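You operate a simulated robot arm through the tools that you are given. There is no shell and no other tool.

You are at the controls of a simulated robot arm. One attempt, no reset.

## Task
Wind 60 metres of green yarn on the hand winder at firm tension.
Fine: set the stop slide to 60 m, put the green toggle in the socket and shut the clamp before cranking.

It is judged by the outcome, as a careful person would: the job done as asked, and still so three seconds after it is handed in. It fails if anything else is knocked over, pushed out of place, dropped, spilled or broken.

## Robot
A 7-joint arm with a two-finger gripper, fixed in place. Base frame: the origin is at the foot of the arm, x ahead of it, y to its left, z up; the work surface is at about z = 780. Readings come in mm, rad, newtons and seconds.
With the tool pointing down near the work surface it reaches from about 380 to 780 mm from the base axis. Its first joint turns from -2.496 to 2.496 rad. Payload 2.45 kg.
The tool frame sits at the grasp point between the pads (the TCP): z along the fingers, y along the line on which they close. The tips reach 26 mm beyond it. Largest opening 96 mm; the body of the gripper starts 69 mm behind the TCP.
Orientation is that of the tool frame in the base frame, as a unit quaternion [x, y, z, w]. With the fingers straight down and closing along the base's y, the tool's x points along the base's -x, its y along +y and its z along -z.

## Interface
- The arm moves only by the tool drive_tool. Its argument "rows" is a list of rows, each a list of 7 numbers: the shift along the tool's x, y, z in mm, then the turn, a rotation vector about the tool's x, y, z in rad, then the gripper command, from -1 (shut) to 1 (fully open), values between in proportion. In form: [[dx, dy, dz, rx, ry, rz, hand], ...]. A call has 1 to 20 rows; each row shifts and turns the commanded pose from where the row before left it, along the tool's axes as they then stand. A row lasts 0.2 s, in which the tool goes at most 50 mm and 0.15 rad; a call with a longer step from one row to the next is refused whole, and so is a gripper value outside its range. A pose out of reach is approached as far as the arm can. The call stops where the force on the tool passes 40 N (or 10 N more than at its start, if that is more) or the arm is blocked; 0.2 s more then pass. Each finger halts on what it meets, pressing with about 32 N; the grip force reading is that of the motor and also rises with nothing between the fingers. The clock runs only during rows and for 0.2 s after the last one: add rows that do not move to give the fingers time. It gives the time, the measured TCP pose, the force on the tool (base axes), the opening and the grip force at its end, in the units of the frame above (readings bear some noise), with the torque about the TCP (base axes, N m) and any sound that the robot's microphone picked up.
- Cameras (640 x 400 px; columns grow to the right, rows downward): "scene" is fixed at [47.8, -501.4, 1378.5]; the picture's right is [0.34, -0.94, 0.00], its down [-0.54, -0.19, -0.82] and it looks along [0.77, 0.28, -0.57] (base axes); focal length 349 px, centre (320, 200). "wrist" rides on the gripper at [82, 3, -98] in the tool frame; the picture's right is [-0.04, 1.00, 0.00], its down [-0.73, -0.03, -0.68] and it looks along [-0.68, -0.03, 0.73] (tool axes); focal length 256 px, centre (320, 200). There is no depth. A picture from a camera that has moved, and an enlarged one, comes with that camera's place and axes in the base frame and with its lens.
- snapshot(camera): a new picture of that camera. The clock stands still meanwhile.
- lift_body(by): slides the trunk up (or, below 0, down) by that many mm; the arm rides with it, the base frame stays. It gives what a move gives, with no picture.
- enlarge(camera, box): a new picture of the part [left, top, right, bottom] of that camera's present view, enlarged. The clock stands still meanwhile.
- sign_off(): hands the job in; it is judged then, once.

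Places have to be worked out from the pictures, the camera data and where the tool is seen. Open the gripper and draw the arm clear of the work before you hand the job in, unless the task says otherwise.

The tools are called as name(argument=value, ...) on one line, values as JSON. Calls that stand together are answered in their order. drive_tool: Moves the arm, as the interface text tells. Its arguments: {"type":"object","properties":{"rows":{"type":"array"}},"required":["rows"]} The other tools are called the same way: lift_body (by) slides the trunk up or down; snapshot (camera) takes a picture; enlarge (camera, box) takes an enlarged picture of a part of a camera's view; sign_off () hands the job in.

At the start:

```text
clock: 0.0
tcp_pos: [571.9, -121.3, 1090.5]
orientation: [0.0, 1.0, 0.0, 0.001]
force: [0.4, 0.5, 0.1]
torque: [0.0, -0.03, 0.01]
opening: 95.9
gripper_force: 0.1
trunk travel left (down, up): [-575.0, 65.0]
```

scene: 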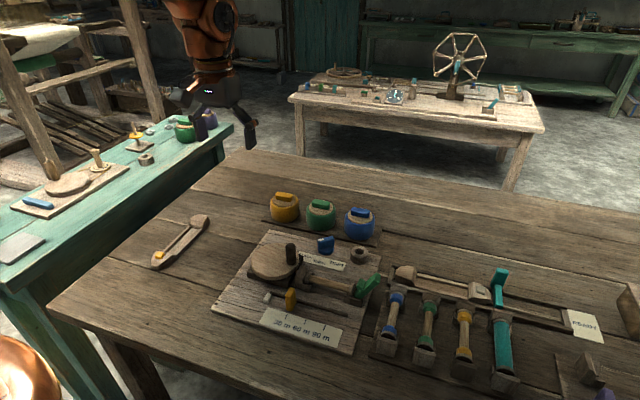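
wrist: 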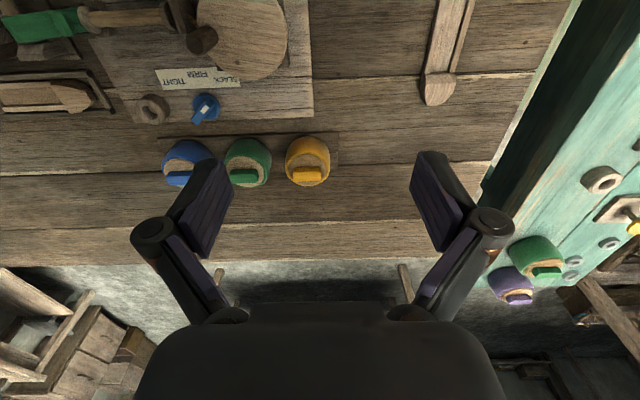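

I'll begin by looking closely at the winder from both cameras before moving.

enlarge(camera="scene", box=[200, 180, 400, 360])

enlarge(camera="scene", box=[360, 240, 640, 400])

enlarge(camera="wrist", box=[0, 0, 340, 200])

```text
2.22 times, centred on (300, 270) of scene
camera zoom: at [47.8, -501.4, 1378.5], right [0.34, -0.94, 0.0], down [-0.54, -0.19, -0.82], along [0.77, 0.28, -0.57], focal length 776 px, centre (364, 44)
```

zoom: 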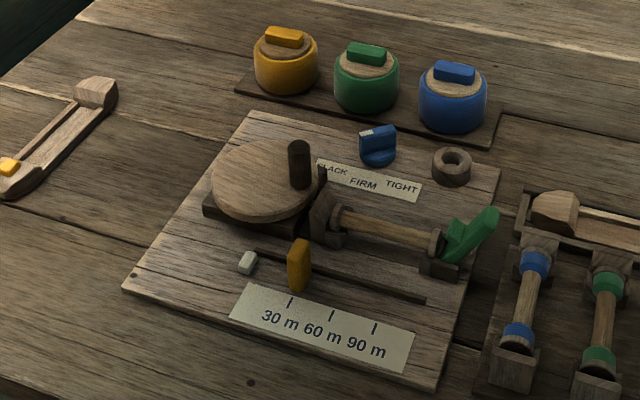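

```text
2.29 times, centred on (500, 320) of scene
camera zoom: at [47.8, -501.4, 1378.5], right [0.34, -0.94, 0.0], down [-0.54, -0.19, -0.82], along [0.77, 0.28, -0.57], focal length 799 px, centre (-91, -74)
```

zoom: 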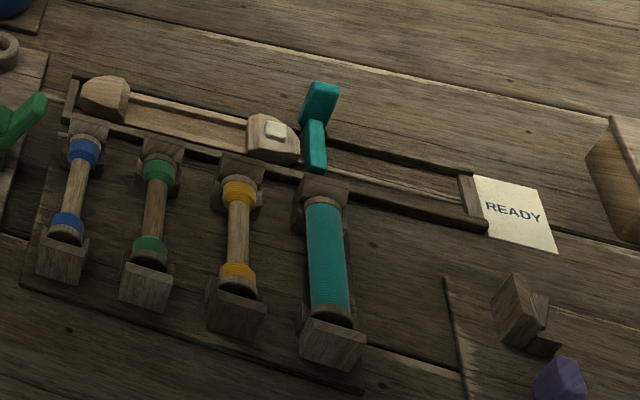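

```text
1.88 times, centred on (170, 100) of wrist
camera zoom: at [489.8, -118.7, 1189.6], right [0.04, 1.0, 0.0], down [0.73, -0.03, 0.68], along [0.68, -0.03, -0.73], focal length 482 px, centre (602, 388)
```

zoom: 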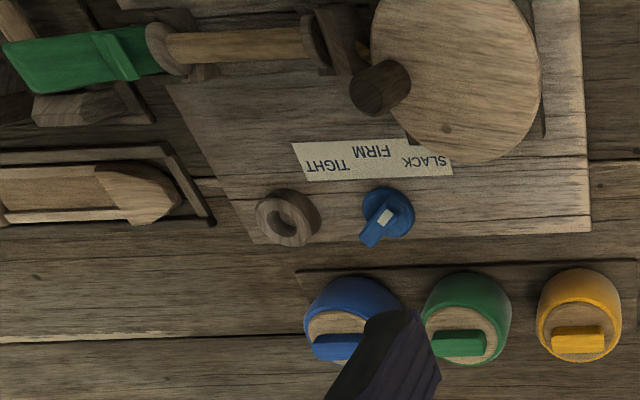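

The winder board shows a crank disc, a tension dial (SLACK/FIRM/TIGHT), a stop slide near 30 m, a green lever (perhaps the clamp) and a ring (perhaps the socket). I'll move the wrist camera over the board for a closer look, staying high.

drive_tool(rows=[[10, -38, 15, 0, 0, 0, 1], [10, -38, 15, 0, 0, 0, 1], [10, -38, 15, 0, 0, 0, 1], [10, -38, 15, 0, 0, 0, 1], [9, -37, 15, 0, 0, 0, 1], [0, 0, 0, 0, 0, 0, 1]])

snapshot(camera="wrist")

snapshot(camera="scene")

```text
clock: 1.4
tcp_pos: [522.9, -310.9, 1016.3]
orientation: [0.0, 1.0, 0.0, 0.001]
force: [-0.4, 1.0, -0.5]
torque: [0.02, 0.02, -0.04]
opening: 96.0
gripper_force: 0.1
trunk travel left (down, up): [-575.0, 65.0]
```

```text
taken
camera wrist: at [440.3, -307.6, 1115.4], right [0.04, 1.0, 0.0], down [0.73, -0.03, 0.68], along [0.68, -0.03, -0.73], focal length 256 px, centre (320, 200)
```

wrist: 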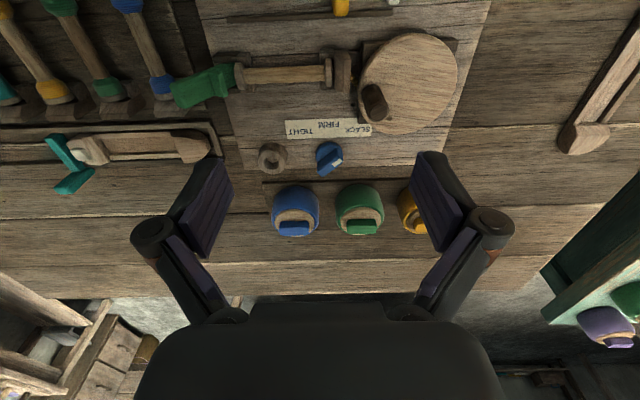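

```text
taken
```

scene: 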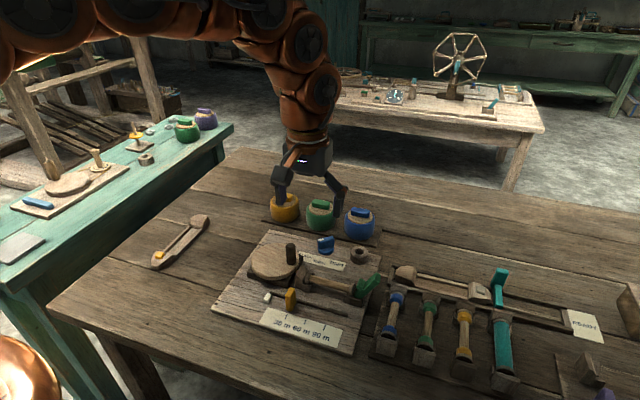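

I'll enlarge the top part of this wrist view to read the dial, ring and lever.

enlarge(camera="wrist", box=[160, 0, 480, 200])

enlarge(camera="wrist", box=[240, 100, 400, 200])

enlarge(camera="scene", box=[290, 225, 400, 310])

enlarge(camera="scene", box=[240, 230, 340, 320])

```text
2.00 times, centred on (320, 100) of wrist
camera zoom: at [440.3, -307.6, 1115.4], right [0.04, 1.0, 0.0], down [0.73, -0.03, 0.68], along [0.68, -0.03, -0.73], focal length 512 px, centre (320, 400)
```

zoom: 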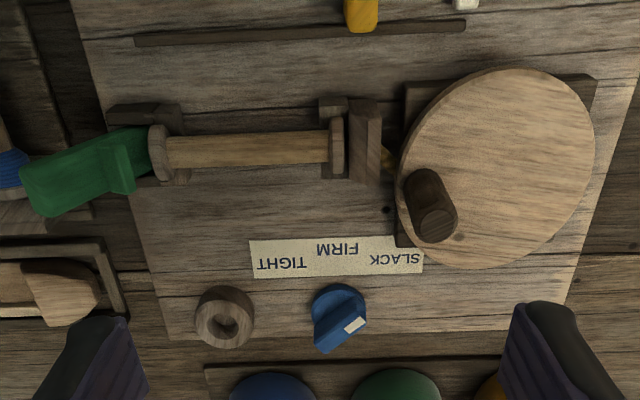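

```text
4.00 times, centred on (320, 150) of wrist
camera zoom: at [440.3, -307.6, 1115.4], right [0.04, 1.0, 0.0], down [0.73, -0.03, 0.68], along [0.68, -0.03, -0.73], focal length 1024 px, centre (320, 400)
```

zoom: 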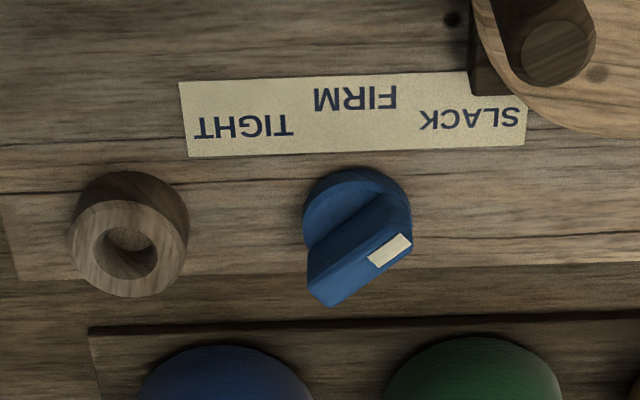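

```text
4.71 times, centred on (345, 268) of scene
camera zoom: at [47.8, -501.4, 1378.5], right [0.34, -0.94, 0.0], down [-0.54, -0.19, -0.82], along [0.77, 0.28, -0.57], focal length 1644 px, centre (202, -118)
```

zoom: 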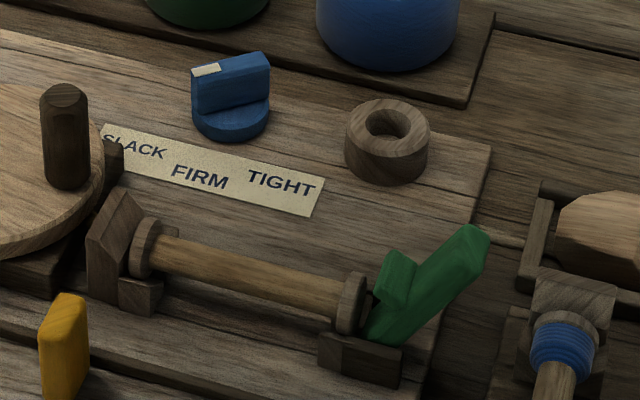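

```text
4.44 times, centred on (290, 275) of scene
camera zoom: at [47.8, -501.4, 1378.5], right [0.34, -0.94, 0.0], down [-0.54, -0.19, -0.82], along [0.77, 0.28, -0.57], focal length 1553 px, centre (453, -133)
```

zoom: 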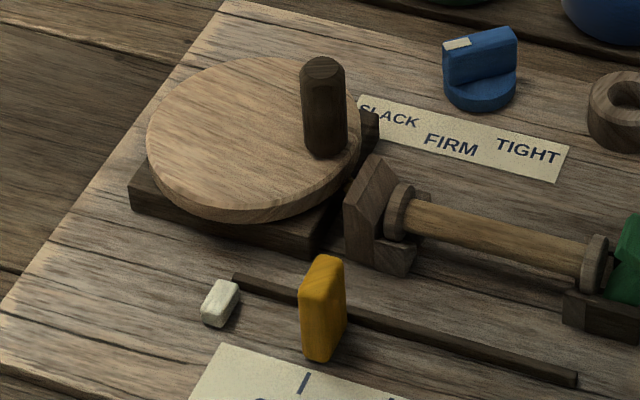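

Dial currently points to SLACK (about 45-50° off FIRM), the stop slide is at about 30 m and the green lever leans outward. I'll get a lower view of the clamp, ring and lever by dropping back and tilting the camera.

drive_tool(rows=[[26, -15, 34, 0, 0, 0, 1], [26, -15, 34, 0, 0, 0, 1], [26, -15, 34, 0, 0, 0, 1], [25, -14, 34, 0, 0, 0, 1], [0, 0, 0, 0, -0.125, 0, 1], [0, 0, 0, 0, -0.125, 0, 1], [0, 0, 0, 0, -0.125, 0, 1], [0, 0, 0, 0, -0.125, 0, 1], [0, 0, 0, 0, 0, 0, 1]])

snapshot(camera="wrist")

```text
clock: 3.4
tcp_pos: [419.2, -368.6, 881.4]
orientation: [0.0, 0.969, -0.001, 0.248]
force: [0.6, 0.7, 0.2]
torque: [0.0, 0.01, 0.01]
opening: 95.9
gripper_force: 0.0
trunk travel left (down, up): [-575.0, 65.0]
```

```text
taken
camera wrist: at [299.9, -366.0, 927.7], right [0.03, 1.0, 0.02], down [0.32, -0.03, 0.95], along [0.95, -0.03, -0.32], focal length 256 px, centre (320, 200)
```

wrist: 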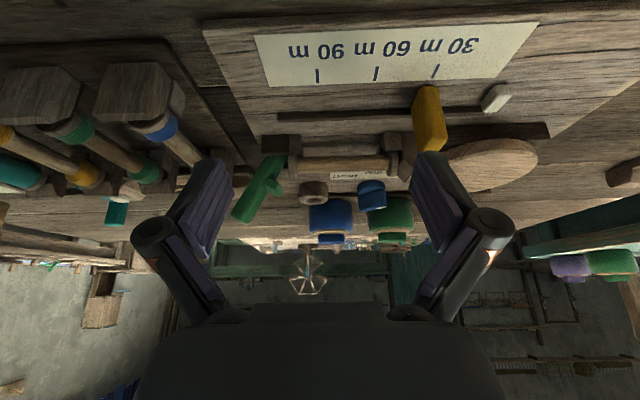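

enlarge(camera="wrist", box=[200, 110, 440, 260])

enlarge(camera="wrist", box=[220, 130, 340, 230])

enlarge(camera="wrist", box=[0, 50, 240, 230])

```text
2.67 times, centred on (320, 185) of wrist
camera zoom: at [299.9, -366.0, 927.7], right [0.03, 1.0, 0.02], down [0.32, -0.03, 0.95], along [0.95, -0.03, -0.32], focal length 683 px, centre (320, 240)
```

zoom: 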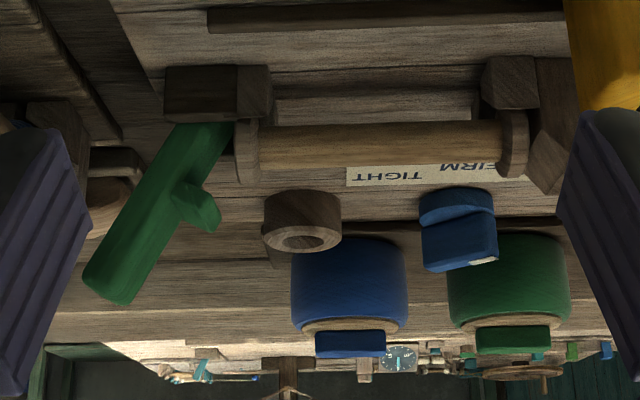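

```text
4.00 times, centred on (280, 180) of wrist
camera zoom: at [299.9, -366.0, 927.7], right [0.03, 1.0, 0.02], down [0.32, -0.03, 0.95], along [0.95, -0.03, -0.32], focal length 1024 px, centre (480, 280)
```

zoom: 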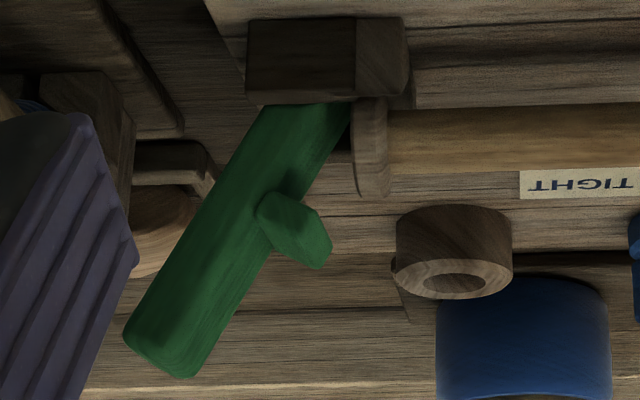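

```text
2.22 times, centred on (120, 140) of wrist
camera zoom: at [299.9, -366.0, 927.7], right [0.03, 1.0, 0.02], down [0.32, -0.03, 0.95], along [0.95, -0.03, -0.32], focal length 569 px, centre (764, 333)
```

zoom: 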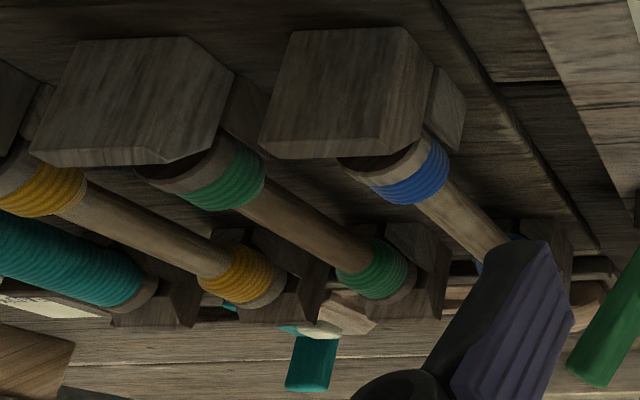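

The lever is hinged at its bottom beside the spool's tail end, leaning outward (-y) with a nub facing inward. The stop tab sits at about (461,-287,812), near 30 m; the 60 m tick is at y≈-330. I'll level the tool and hover above the tab for a precise look.

drive_tool(rows=[[0, 0, 0, 0, 0.125, 0, 1], [0, 0, 0, 0, 0.125, 0, 1], [0, 0, 0, 0, 0.125, 0, 1], [0, 0, 0, 0, 0.125, 0, 1], [-24, 25, -20, 0, 0, 0, 0.2], [-24, 25, -20, 0, 0, 0, 0.2], [0, 18, 0, 0, 0, 0, 0.2], [0, 0, 0, 0, 0, 0, 0.2]])

snapshot(camera="wrist")

enlarge(camera="wrist", box=[160, 0, 480, 200])

```text
clock: 5.2
tcp_pos: [470.9, -300.8, 920.2]
orientation: [0.0, 1.0, 0.0, 0.0]
force: [-0.5, 0.2, 0.3]
torque: [0.01, 0.01, 0.02]
opening: 57.5
gripper_force: 0.2
trunk travel left (down, up): [-575.0, 65.0]
```

```text
taken
camera wrist: at [387.9, -297.1, 1018.1], right [0.04, 1.0, 0.0], down [0.73, -0.03, 0.68], along [0.68, -0.03, -0.73], focal length 256 px, centre (320, 200)
```

wrist: 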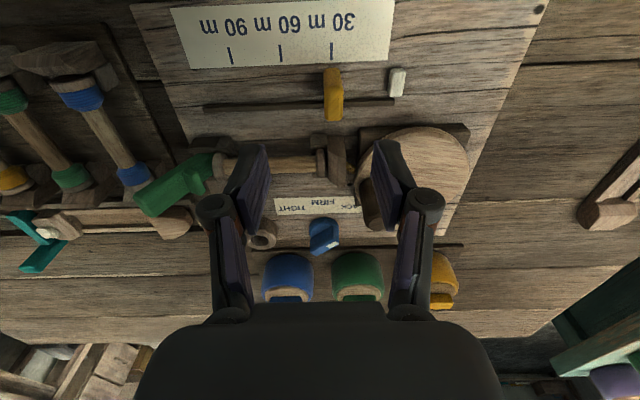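

```text
2.00 times, centred on (320, 100) of wrist
camera zoom: at [387.9, -297.1, 1018.1], right [0.04, 1.0, 0.0], down [0.73, -0.03, 0.68], along [0.68, -0.03, -0.73], focal length 512 px, centre (320, 400)
```

zoom: 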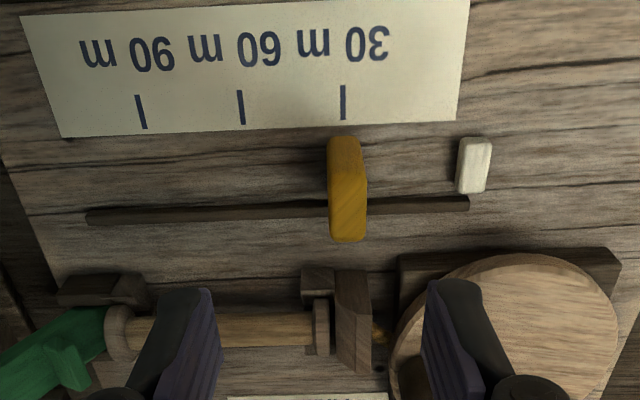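

Tab is centred on the 30 m tick (y≈-290.6), about 14 mm thick in y, top z≈821; the 60 m tick is at y≈-330.7. I'll descend over the tab with the gripper part-open and close on it.

drive_tool(rows=[[5, 10.3, 20, 0, 0, 0, 0.2], [0, 0, 30, 0, 0, 0, 0.2], [0, 0, 24, 0, 0, 0, 0.2], [0, 0, 20, 0, 0, 0, 0.2], [0, 0, 0, 0, 0, 0, 0.2], [0, 0, 0, 0, 0, 0, -0.3], [0, 0, 0, 0, 0, 0, -1], [0, 0, 0, 0, 0, 0, -1], [0, 0, 0, 0, 0, 0, -1]])

snapshot(camera="scene")

snapshot(camera="wrist")

```text
clock: 7.2
tcp_pos: [463.1, -291.9, 825.9]
orientation: [0.0, 1.0, 0.0, -0.001]
force: [0.2, 0.5, -1.6]
torque: [0.0, -0.01, -0.01]
opening: 13.7
gripper_force: 38.8
trunk travel left (down, up): [-575.0, 65.0]
```

```text
taken
```

scene: 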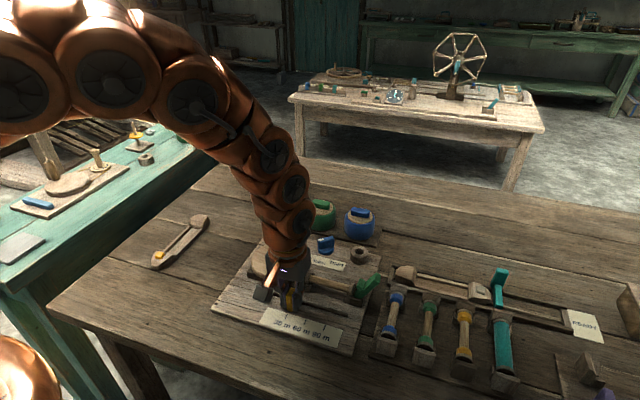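

```text
taken
camera wrist: at [380.6, -288.8, 924.9], right [0.04, 1.0, 0.0], down [0.73, -0.03, 0.68], along [0.68, -0.03, -0.73], focal length 256 px, centre (320, 200)
```

wrist: 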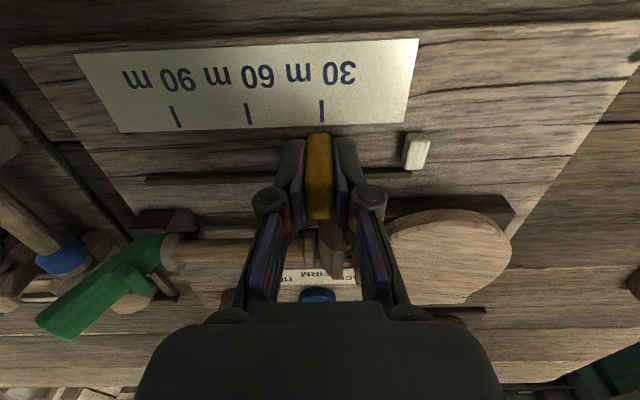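

Gripped firmly (13.7 mm). I'll slide it 39 mm toward -y in small steps and check against the tick.

drive_tool(rows=[[0, -8, 0, 0, 0, 0, -1], [0, -8, 0, 0, 0, 0, -1], [0, -8, 0, 0, 0, 0, -1], [0, -8, 0, 0, 0, 0, -1], [0, -7, 0, 0, 0, 0, -1], [0, 0, 0, 0, 0, 0, -1], [0, 0, 0, 0, 0, 0, -1]])

enlarge(camera="wrist", box=[220, 30, 440, 168])

```text
clock: 8.8
tcp_pos: [462.0, -331.1, 826.4]
orientation: [0.0, 1.0, 0.0, 0.001]
force: [-16.9, -2.0, 17.4]
torque: [-0.07, 0.72, 0.0]
opening: 13.9
gripper_force: 40.4
trunk travel left (down, up): [-575.0, 65.0]
```

```text
2.90 times, centred on (330, 99) of wrist
camera zoom: at [380.5, -327.8, 924.8], right [0.04, 1.0, 0.0], down [0.73, -0.03, 0.68], along [0.68, -0.03, -0.73], focal length 742 px, centre (291, 493)
```

zoom: 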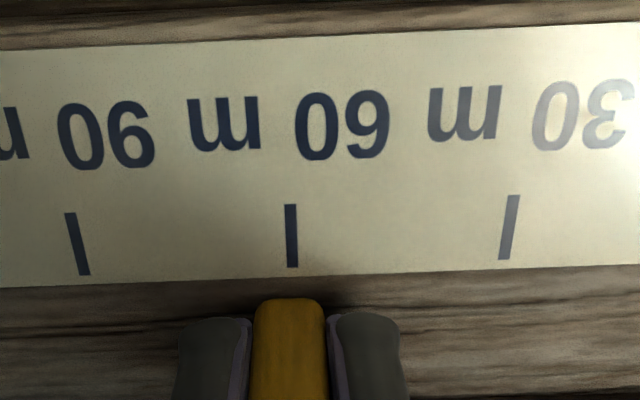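

The tab is centred on the 60 m tick within half a millimetre. I'll open and rise, then check it stayed.

drive_tool(rows=[[0, 0, 0, 0, 0, 0, -0.6], [0, 0, 0, 0, 0, 0, -0.3], [0, 0, 0, 0, 0, 0, -0.2], [0, 0, -25, 0, 0, 0, -0.2], [0, 0, -40, 0, 0, 0, -0.2], [0, 0, -40, 0, 0, 0, -0.2], [0, 0, 0, 0, 0, 0, -0.2]])

enlarge(camera="wrist", box=[160, 0, 480, 200])

enlarge(camera="scene", box=[200, 180, 400, 360])

```text
clock: 10.4
tcp_pos: [462.6, -334.5, 931.0]
orientation: [0.0, 1.0, 0.0, 0.0]
force: [-0.3, 0.3, -0.1]
torque: [0.02, 0.03, -0.01]
opening: 38.5
gripper_force: 0.2
trunk travel left (down, up): [-575.0, 65.0]
```

```text
2.00 times, centred on (320, 100) of wrist
camera zoom: at [380.6, -330.8, 1030.0], right [0.04, 1.0, 0.0], down [0.73, -0.03, 0.68], along [0.68, -0.03, -0.73], focal length 512 px, centre (320, 400)
```

zoom: 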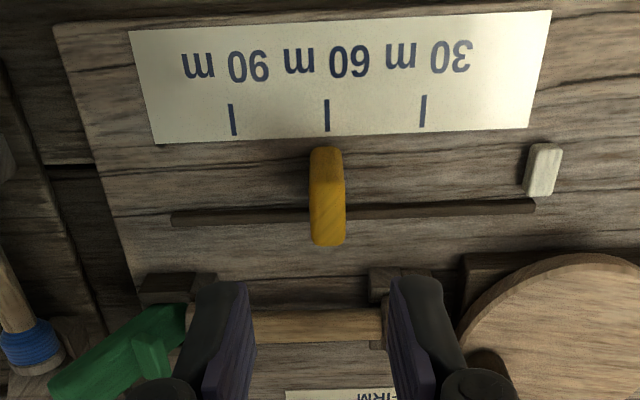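

```text
2.22 times, centred on (300, 270) of scene
camera zoom: at [47.8, -501.4, 1378.5], right [0.34, -0.94, 0.0], down [-0.54, -0.19, -0.82], along [0.77, 0.28, -0.57], focal length 776 px, centre (364, 44)
```

zoom: 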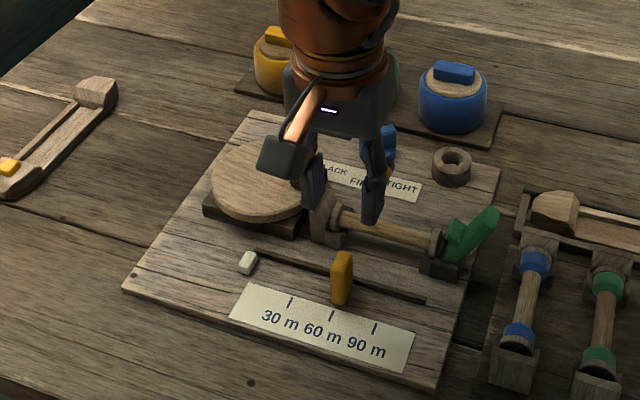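

Slide is at 60 m. Next the dial: fin centre about (647,-301), top z≈828, currently about 50° off FIRM. I'll move above it, yaw the tool to match, and check before descending.

drive_tool(rows=[[-37, 6.6, 0, 0, 0, 0, -0.2], [-37, 6.6, 0, 0, 0, 0, -0.2], [-37, 6.6, 0, 0, 0, 0, -0.2], [-37, 6.6, 0, 0, 0, 0, -0.2], [-37, 6.6, 0, 0, 0, 0, -0.2], [0, 0, 0, 0, 0, 0.145, -0.2], [0, 0, 0, 0, 0, 0.145, -0.2], [0, 0, 0, 0, 0, 0.145, -0.2], [0, 0, 0, 0, 0, 0.145, -0.2], [0, 0, 0, 0, 0, 0.145, -0.2], [0, 0, 0, 0, 0, 0.145, -0.2], [0, 0, 0, 0, 0, 0, -0.2]])

snapshot(camera="wrist")

snapshot(camera="scene")

```text
clock: 13.0
tcp_pos: [648.2, -297.4, 930.8]
orientation: [0.422, 0.907, 0.0, -0.001]
force: [0.5, 0.7, -0.1]
torque: [-0.01, 0.0, 0.01]
opening: 38.3
gripper_force: 0.1
trunk travel left (down, up): [-575.0, 65.0]
```

```text
taken
camera wrist: at [597.7, -233.5, 1029.6], right [0.79, 0.61, 0.0], down [0.45, -0.58, 0.68], along [0.42, -0.54, -0.73], focal length 256 px, centre (320, 200)
```

wrist: 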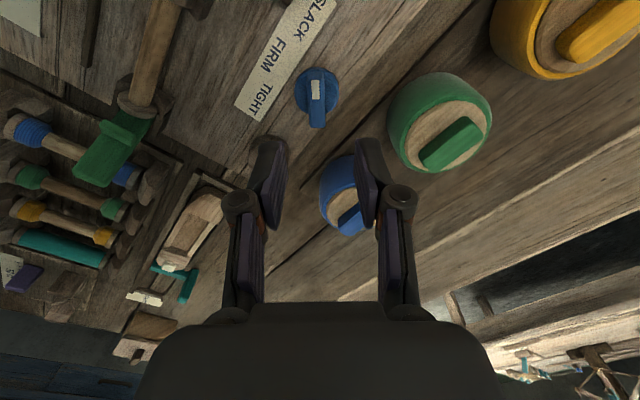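

```text
taken
```

scene: 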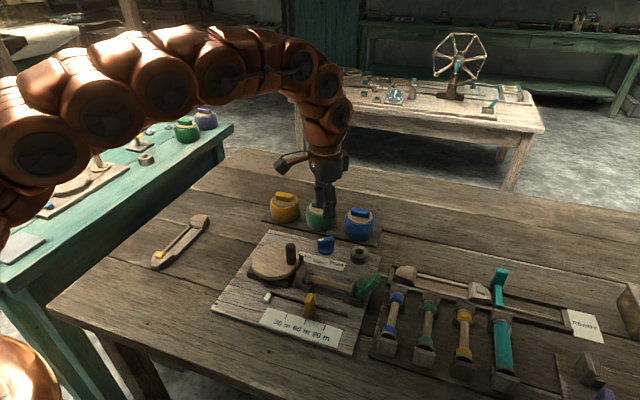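

The dial fin lines up with the gripper axis; its centre is about (649,-303). I'll shift a few mm, descend to z≈836, and close.

drive_tool(rows=[[-4.4, -2.4, 20, 0, 0, 0, -0.2], [0, 0, 30, 0, 0, 0, -0.2], [0, 0, 25, 0, 0, 0, -0.2], [0, 0, 20, 0, 0, 0, -0.2], [0, 0, 0, 0, 0, 0, -0.2], [0, 0, 0, 0, 0, 0, -0.6], [0, 0, 0, 0, 0, 0, -1], [0, 0, 0, 0, 0, 0, -1]])

snapshot(camera="wrist")

enlarge(camera="scene", box=[270, 180, 410, 290])

```text
clock: 14.8
tcp_pos: [648.5, -302.1, 835.4]
orientation: [0.422, 0.906, 0.0, 0.0]
force: [-2.4, -2.1, 0.5]
torque: [-0.03, 0.03, -0.01]
opening: 14.1
gripper_force: 38.2
trunk travel left (down, up): [-575.0, 65.0]
```

```text
taken
camera wrist: at [597.7, -238.3, 933.2], right [0.79, 0.61, 0.0], down [0.45, -0.58, 0.68], along [0.42, -0.54, -0.73], focal length 256 px, centre (320, 200)
```

wrist: 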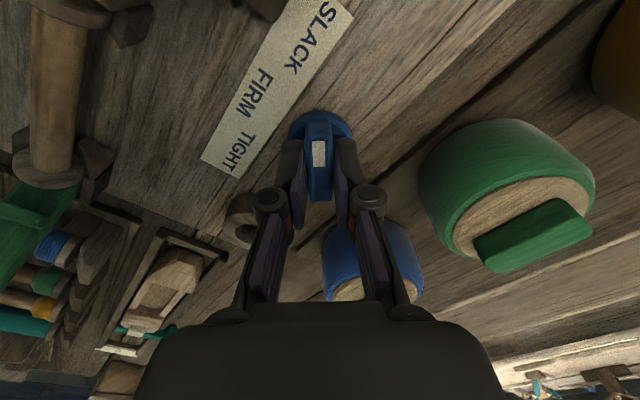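

```text
3.64 times, centred on (340, 235) of scene
camera zoom: at [47.8, -501.4, 1378.5], right [0.34, -0.94, 0.0], down [-0.54, -0.19, -0.82], along [0.77, 0.28, -0.57], focal length 1271 px, centre (247, 73)
```

zoom: 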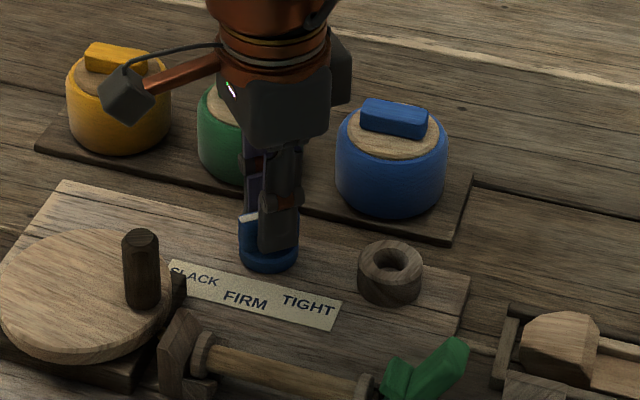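

The fin is gripped (14.1 mm). I'll turn it toward FIRM by about 0.87 rad in small steps.

drive_tool(rows=[[0, 0, 0, 0, 0, -0.1, -1], [0, 0, 0, 0, 0, -0.1, -1], [0, 0, 0, 0, 0, -0.1, -1], [0, 0, 0, 0, 0, -0.1, -1], [0, 0, 0, 0, 0, -0.1, -1], [0, 0, 0, 0, 0, -0.1, -1], [0, 0, 0, 0, 0, -0.1, -1], [0, 0, 0, 0, 0, -0.1, -1], [0, 0, 0, 0, 0, -0.07, -1], [0, 0, 0, 0, 0, 0, -1]])

snapshot(camera="wrist")

```text
clock: 17.0
tcp_pos: [648.9, -301.0, 835.2]
orientation: [-0.001, 1.0, 0.001, -0.001]
force: [-9.8, 4.5, -20.4]
torque: [0.07, 0.26, 0.0]
opening: 13.7
gripper_force: 40.3
trunk travel left (down, up): [-575.0, 65.0]
```

```text
taken
camera wrist: at [566.6, -299.1, 933.3], right [0.04, 1.0, 0.0], down [0.73, -0.03, 0.68], along [0.68, -0.03, -0.73], focal length 256 px, centre (320, 200)
```

wrist: 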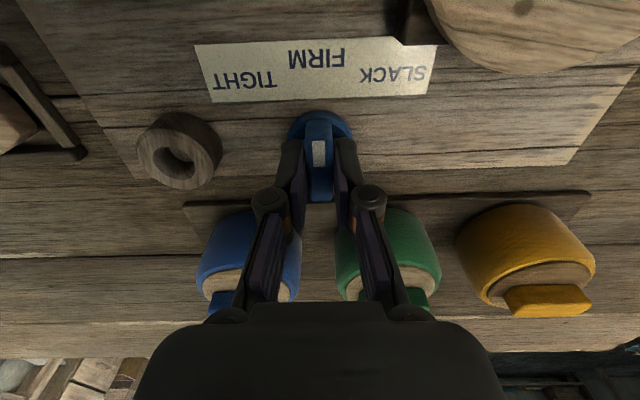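

The pointer now points at FIRM. I'll release gently, rise, and check it.

drive_tool(rows=[[0, 0, 0, 0, 0, 0, -0.6], [0, 0, 0, 0, 0, 0, -0.3], [0, 0, 0, 0, 0, 0, -0.2], [0, 0, -25, 0, 0, 0, -0.2], [0, 0, -40, 0, 0, 0, -0.2], [0, 0, -30, 0, 0, 0, -0.2], [0, 0, 0, 0, 0, 0, -0.2]])

enlarge(camera="wrist", box=[200, 20, 440, 170])

snapshot(camera="wrist")

```text
clock: 18.6
tcp_pos: [648.1, -304.7, 931.3]
orientation: [-0.001, 1.0, 0.001, 0.0]
force: [0.3, 0.2, 0.2]
torque: [0.0, 0.01, 0.01]
opening: 38.3
gripper_force: 0.1
trunk travel left (down, up): [-575.0, 65.0]
```

```text
2.67 times, centred on (320, 95) of wrist
camera zoom: at [566.3, -301.1, 1030.4], right [0.04, 1.0, 0.0], down [0.73, -0.03, 0.68], along [0.68, -0.03, -0.73], focal length 683 px, centre (320, 480)
```

zoom: 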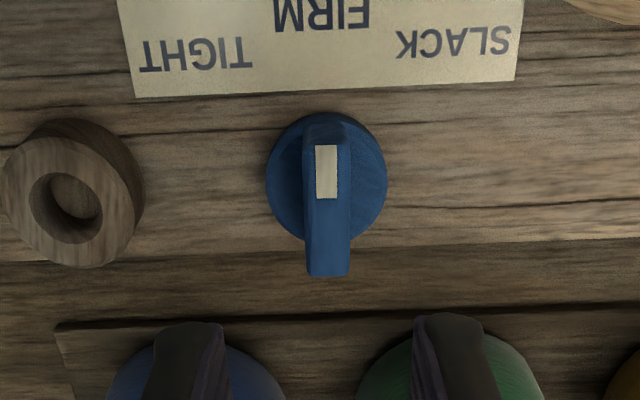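

```text
taken
camera wrist: at [566.3, -301.1, 1030.4], right [0.04, 1.0, 0.0], down [0.73, -0.03, 0.68], along [0.68, -0.03, -0.73], focal length 256 px, centre (320, 200)
```

wrist: 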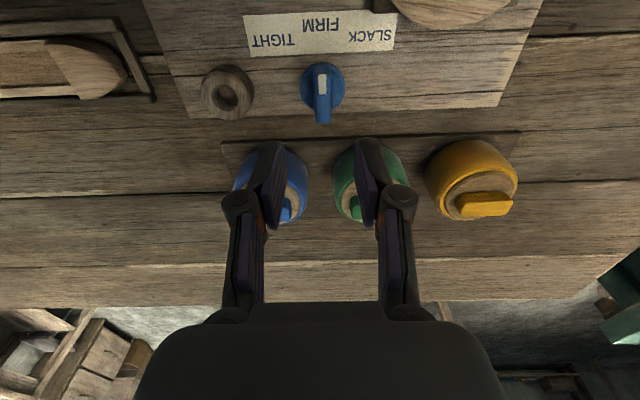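

Dial is at FIRM. Now the green toggle: its bar lies along y on top of the green ball at about (738,-256,852), so I'll yaw 90° to close along x and look from beside it.

drive_tool(rows=[[-30, 16, -4, 0, 0, 0, 0], [-30, 16, -4, 0, 0, 0, 0], [-30, 16, -4, 0, 0, 0, 0], [0, 0, 0, 0, 0, 0.1428, 0], [0, 0, 0, 0, 0, 0.1428, 0], [0, 0, 0, 0, 0, 0.1428, 0], [0, 0, 0, 0, 0, 0.1428, 0], [0, 0, 0, 0, 0, 0.1428, 0], [0, 0, 0, 0, 0, 0.1428, 0], [0, 0, 0, 0, 0, 0.1428, 0], [0, 0, 0, 0, 0, 0.1428, 0], [0, 0, 0, 0, 0, 0.1428, 0], [0, 0, 0, 0, 0, 0.1428, 0], [0, 0, 0, 0, 0, 0.1428, 0], [0, 0, 0, 0, 0, 0, 0]])

snapshot(camera="wrist")

snapshot(camera="scene")

```text
clock: 21.8
tcp_pos: [737.8, -252.0, 941.9]
orientation: [0.708, 0.706, 0.0, -0.001]
force: [0.3, 0.0, -0.5]
torque: [-0.02, 0.03, 0.01]
opening: 48.0
gripper_force: 0.0
out of reach, approached as far as the arm can: row 3
trunk travel left (down, up): [-575.0, 65.0]
```

```text
taken
camera wrist: at [739.5, -170.2, 1040.8], right [1.0, -0.04, 0.0], down [-0.03, -0.73, 0.68], along [-0.03, -0.68, -0.73], focal length 256 px, centre (320, 200)
```

wrist: 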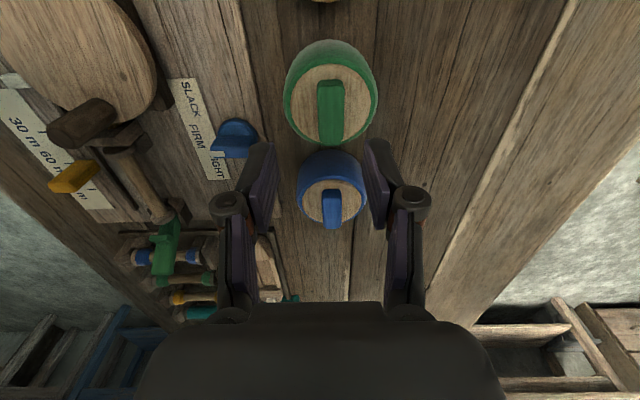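

```text
taken
```

scene: 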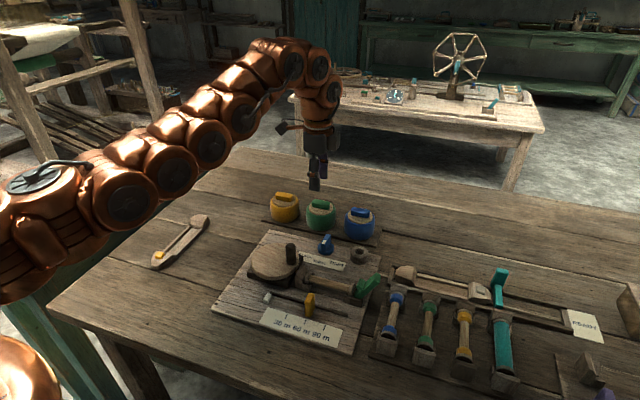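

The tool reached (738,-252). I'll enlarge the toggle to find its exact centre.

enlarge(camera="wrist", box=[250, 20, 410, 160])

enlarge(camera="scene", box=[260, 160, 390, 250])

```text
2.86 times, centred on (330, 90) of wrist
camera zoom: at [739.5, -170.2, 1040.8], right [1.0, -0.04, 0.0], down [-0.03, -0.73, 0.68], along [-0.03, -0.68, -0.73], focal length 731 px, centre (291, 514)
```

zoom: 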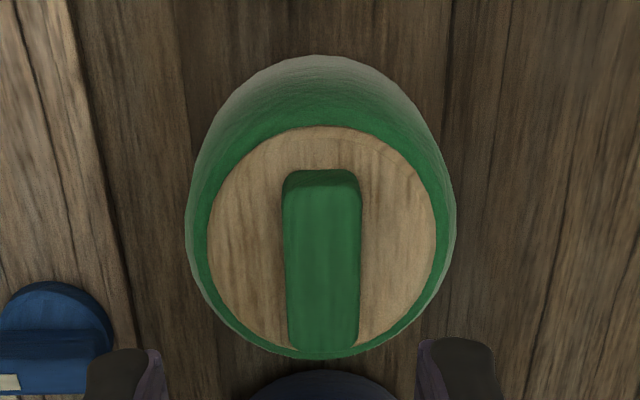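

```text
4.44 times, centred on (325, 205) of scene
camera zoom: at [47.8, -501.4, 1378.5], right [0.34, -0.94, 0.0], down [-0.54, -0.19, -0.82], along [0.77, 0.28, -0.57], focal length 1553 px, centre (298, 178)
```

zoom: 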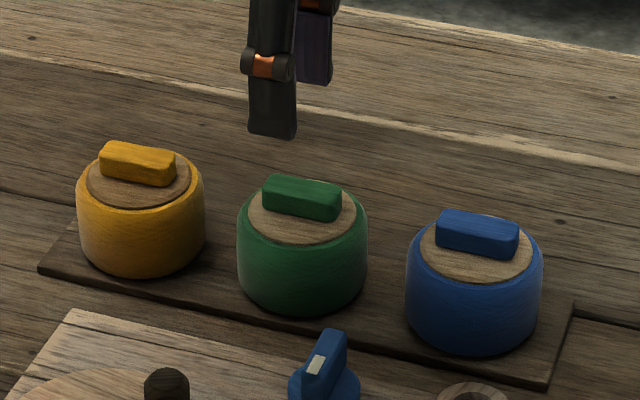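

Toggle top centre is about (744,-253.5,855), 45 mm along y, 20 mm wide, roughly 16 mm tall. That is at the edge of reach, so I'll step down to z≈890 and see whether the tool gets there.

drive_tool(rows=[[-1, 3, 25, 0, 0, 0, 0], [-0.5, 3, 25, 0, 0, 0, 0], [0, 0, 0, 0, 0, 0, 0]])

snapshot(camera="wrist")

```text
clock: 22.6
tcp_pos: [741.4, -253.8, 894.3]
orientation: [0.707, 0.707, 0.0, 0.0]
force: [1.0, -0.6, -0.4]
torque: [0.0, 0.0, 0.02]
opening: 48.0
gripper_force: 0.0
trunk travel left (down, up): [-575.0, 65.0]
```

```text
taken
camera wrist: at [743.8, -171.5, 992.3], right [1.0, -0.04, 0.0], down [-0.03, -0.73, 0.68], along [-0.03, -0.68, -0.73], focal length 256 px, centre (320, 200)
```

wrist: 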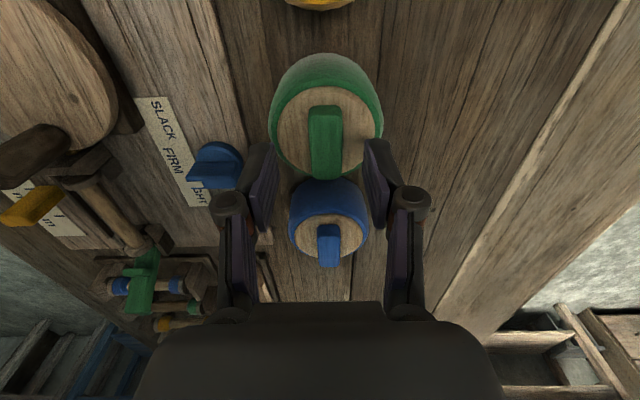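

Reached fine; the toggle centre refines to about (743.5,-252). I'll descend to z≈867 (tips just above the wooden disc) and close.

drive_tool(rows=[[1, 2, 14, 0, 0, 0, 0], [0, 0, 13, 0, 0, 0, 0], [0, 0, 0, 0, 0, 0, 0], [0, 0, 0, 0, 0, 0, -0.4], [0, 0, 0, 0, 0, 0, -1], [0, 0, 0, 0, 0, 0, -1], [0, 0, 0, 0, 0, 0, -1]])

snapshot(camera="wrist")

enlarge(camera="scene", box=[260, 160, 390, 250])

```text
clock: 24.2
tcp_pos: [745.5, -252.0, 869.5]
orientation: [0.707, 0.707, 0.001, 0.003]
force: [8.2, -2.8, 18.2]
torque: [-0.16, -0.18, 0.04]
opening: 18.2
gripper_force: 31.9
trunk travel left (down, up): [-575.0, 65.0]
```

```text
taken
camera wrist: at [746.4, -170.5, 967.6], right [1.0, -0.04, 0.0], down [-0.03, -0.73, 0.68], along [-0.02, -0.68, -0.73], focal length 256 px, centre (320, 200)
```

wrist: 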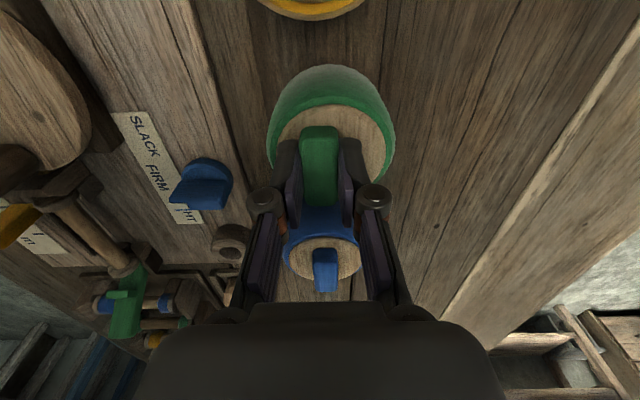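

```text
4.44 times, centred on (325, 205) of scene
camera zoom: at [47.8, -501.4, 1378.5], right [0.34, -0.94, 0.0], down [-0.54, -0.19, -0.82], along [0.77, 0.28, -0.57], focal length 1553 px, centre (298, 178)
```

zoom: 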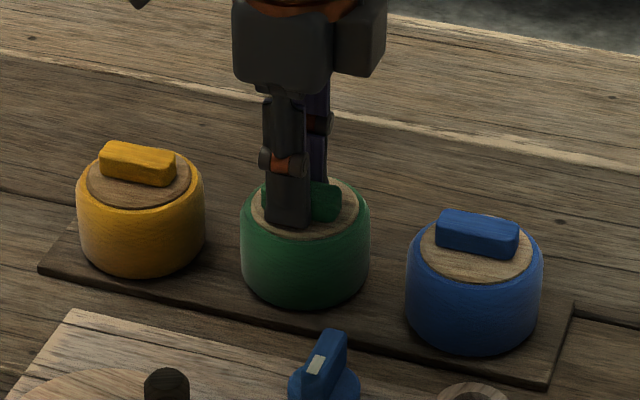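

The toggle is held (18.2 mm), with about 18 N upward load as the tips touch the disc. I'll lift gently a few mm and check whether the toggle comes free or drags the ball.

drive_tool(rows=[[0, 0, -2, 0, 0, 0, -1], [0, 0, -3, 0, 0, 0, -1], [0, 0, -5, 0, 0, 0, -1], [0, 0, 0, 0, 0, 0, -1]])

enlarge(camera="scene", box=[260, 160, 390, 250])

```text
clock: 25.2
tcp_pos: [743.7, -253.4, 876.0]
orientation: [0.707, 0.707, 0.0, 0.0]
force: [0.7, 0.5, -0.6]
torque: [-0.03, 0.01, 0.0]
opening: 18.4
gripper_force: 32.4
trunk travel left (down, up): [-575.0, 65.0]
```

```text
4.44 times, centred on (325, 205) of scene
camera zoom: at [47.8, -501.4, 1378.5], right [0.34, -0.94, 0.0], down [-0.54, -0.19, -0.82], along [0.77, 0.28, -0.57], focal length 1553 px, centre (298, 178)
```

zoom: 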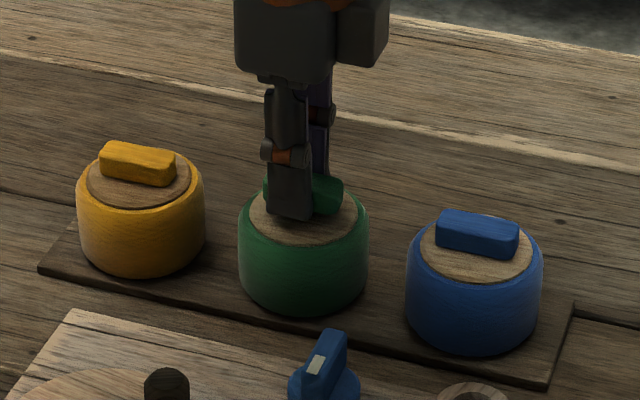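

The toggle is coming off alone. I'll lift another 45 mm and look at the toggle's underside and the ball.

drive_tool(rows=[[0, 0, -10, 0, 0, 0, -1], [0, 0, -15, 0, 0, 0, -1], [0, 0, -20, 0, 0, 0, -1], [0, 0, 0, 0, 0, 0, -1]])

enlarge(camera="scene", box=[260, 140, 390, 250])

snapshot(camera="wrist")

```text
clock: 26.2
tcp_pos: [740.9, -253.4, 919.3]
orientation: [0.707, 0.708, 0.001, 0.0]
force: [-0.6, 0.6, -0.3]
torque: [0.04, -0.01, 0.02]
opening: 18.4
gripper_force: 31.8
trunk travel left (down, up): [-575.0, 65.0]
```

```text
3.64 times, centred on (325, 195) of scene
camera zoom: at [47.8, -501.4, 1378.5], right [0.34, -0.94, 0.0], down [-0.54, -0.19, -0.82], along [0.77, 0.28, -0.57], focal length 1271 px, centre (302, 218)
```

zoom: 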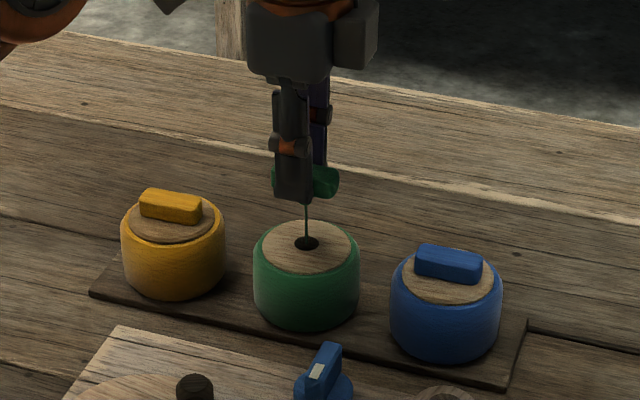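

```text
taken
camera wrist: at [744.2, -171.7, 1017.4], right [1.0, -0.04, 0.0], down [-0.03, -0.73, 0.68], along [-0.03, -0.68, -0.73], focal length 256 px, centre (320, 200)
```

wrist: 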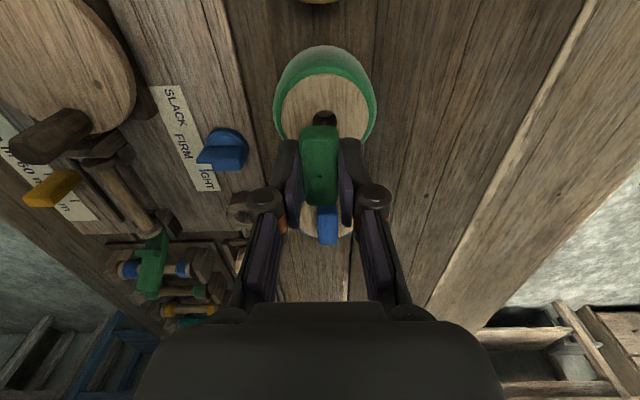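

The toggle is off, trailing yarn from the ball's hole. I'll zoom in on the toggle for any peg beneath it and on the ring for its bore.

enlarge(camera="scene", box=[300, 170, 350, 215])

enlarge(camera="scene", box=[335, 230, 385, 270])

enlarge(camera="wrist", box=[120, 160, 260, 250])

enlarge(camera="scene", box=[300, 250, 400, 310])

```text
8.89 times, centred on (325, 192) of scene
camera zoom: at [47.8, -501.4, 1378.5], right [0.34, -0.94, 0.0], down [-0.54, -0.19, -0.82], along [0.77, 0.28, -0.57], focal length 3106 px, centre (276, 267)
```

zoom: 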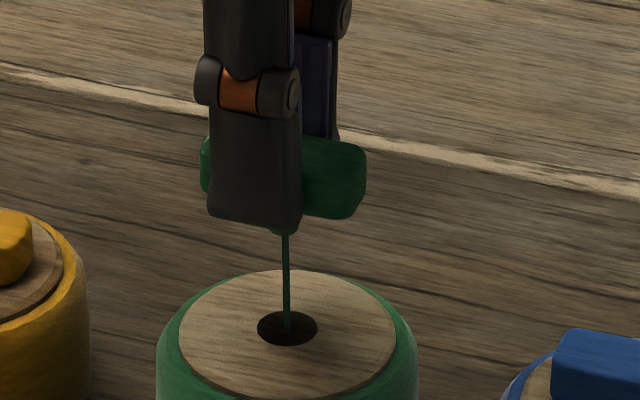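

```text
10.00 times, centred on (360, 250) of scene
camera zoom: at [47.8, -501.4, 1378.5], right [0.34, -0.94, 0.0], down [-0.54, -0.19, -0.82], along [0.77, 0.28, -0.57], focal length 3494 px, centre (-80, -300)
```

zoom: 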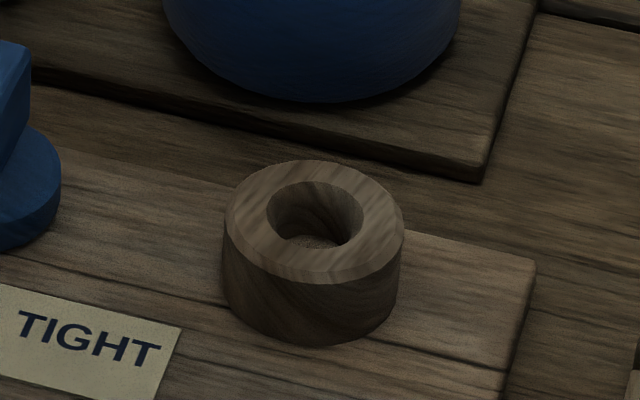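

```text
4.44 times, centred on (190, 205) of wrist
camera zoom: at [744.2, -171.7, 1017.4], right [1.0, -0.04, 0.0], down [-0.03, -0.73, 0.68], along [-0.03, -0.68, -0.73], focal length 1138 px, centre (898, 178)
```

zoom: 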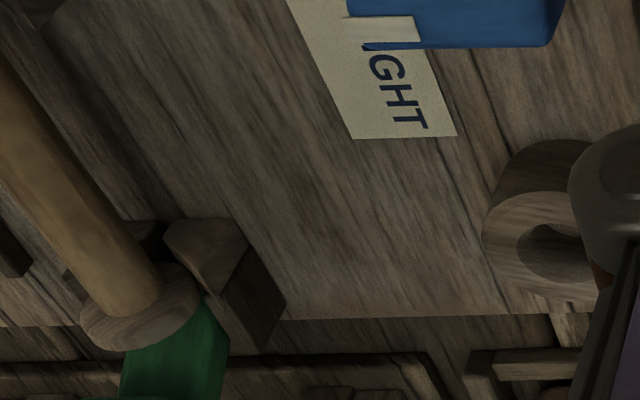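

```text
6.40 times, centred on (350, 280) of scene
camera zoom: at [47.8, -501.4, 1378.5], right [0.34, -0.94, 0.0], down [-0.54, -0.19, -0.82], along [0.77, 0.28, -0.57], focal length 2236 px, centre (128, -312)
```

zoom: 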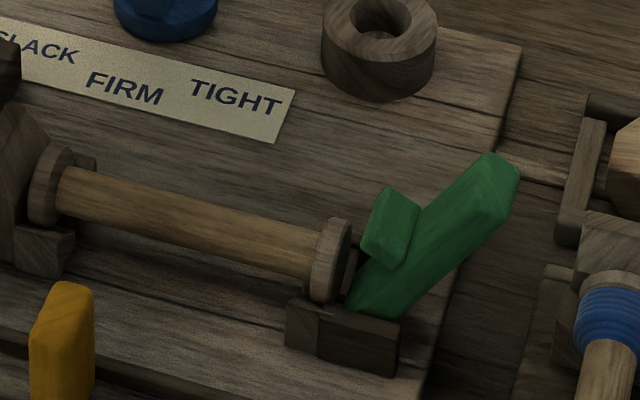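

A short peg (about 10 mm) protrudes under the toggle bar, and the ring's bore (~23 mm) is the socket at about (650,-385). I'll carry the toggle at height to above the ring and take a close look.

drive_tool(rows=[[-16, -11, -2, 0, 0, 0, -1], [-16, -11, 0, 0, 0, 0, -1], [-16, -11, 0, 0, 0, 0, -1], [-16, -11, 0, 0, 0, 0, -1], [-16, -11, 0, 0, 0, 0, -1], [-16, -12, 0, 0, 0, 0, -1], [-16, -12, 0, 0, 0, 0, -1], [-16, -12, 0, 0, 0, 0, -1], [0, 0, 0, 0, 0, 0, -1]])

snapshot(camera="wrist")

enlarge(camera="scene", box=[270, 160, 410, 290])

```text
clock: 28.2
tcp_pos: [652.3, -382.4, 923.4]
orientation: [0.707, 0.707, -0.001, 0.0]
force: [-0.2, -0.9, -0.2]
torque: [-0.01, 0.0, 0.0]
opening: 18.4
gripper_force: 31.6
trunk travel left (down, up): [-575.0, 65.0]
```

```text
taken
camera wrist: at [655.4, -301.1, 1021.0], right [1.0, -0.04, 0.0], down [-0.03, -0.73, 0.68], along [-0.03, -0.68, -0.73], focal length 256 px, centre (320, 200)
```

wrist: 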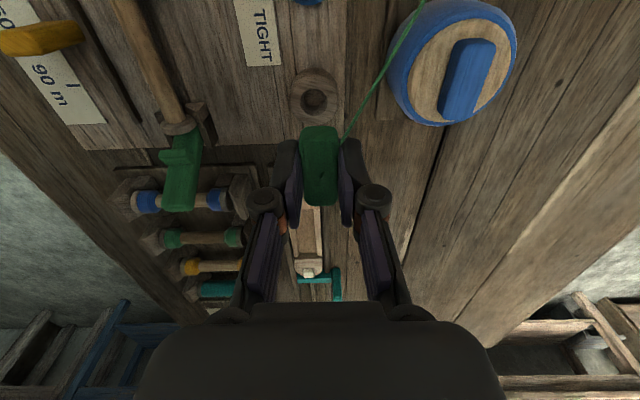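

```text
3.08 times, centred on (340, 225) of scene
camera zoom: at [47.8, -501.4, 1378.5], right [0.34, -0.94, 0.0], down [-0.54, -0.19, -0.82], along [0.77, 0.28, -0.57], focal length 1075 px, centre (258, 123)
```

zoom: 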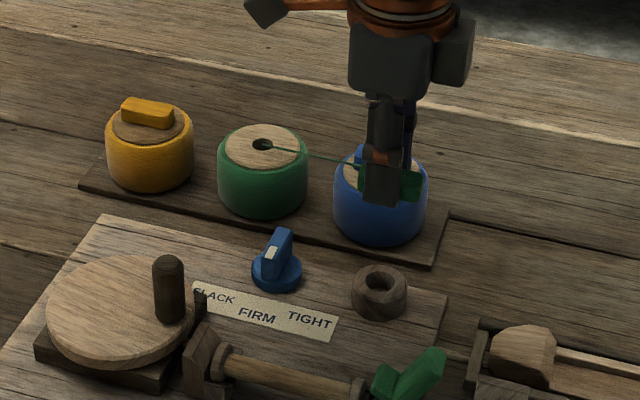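

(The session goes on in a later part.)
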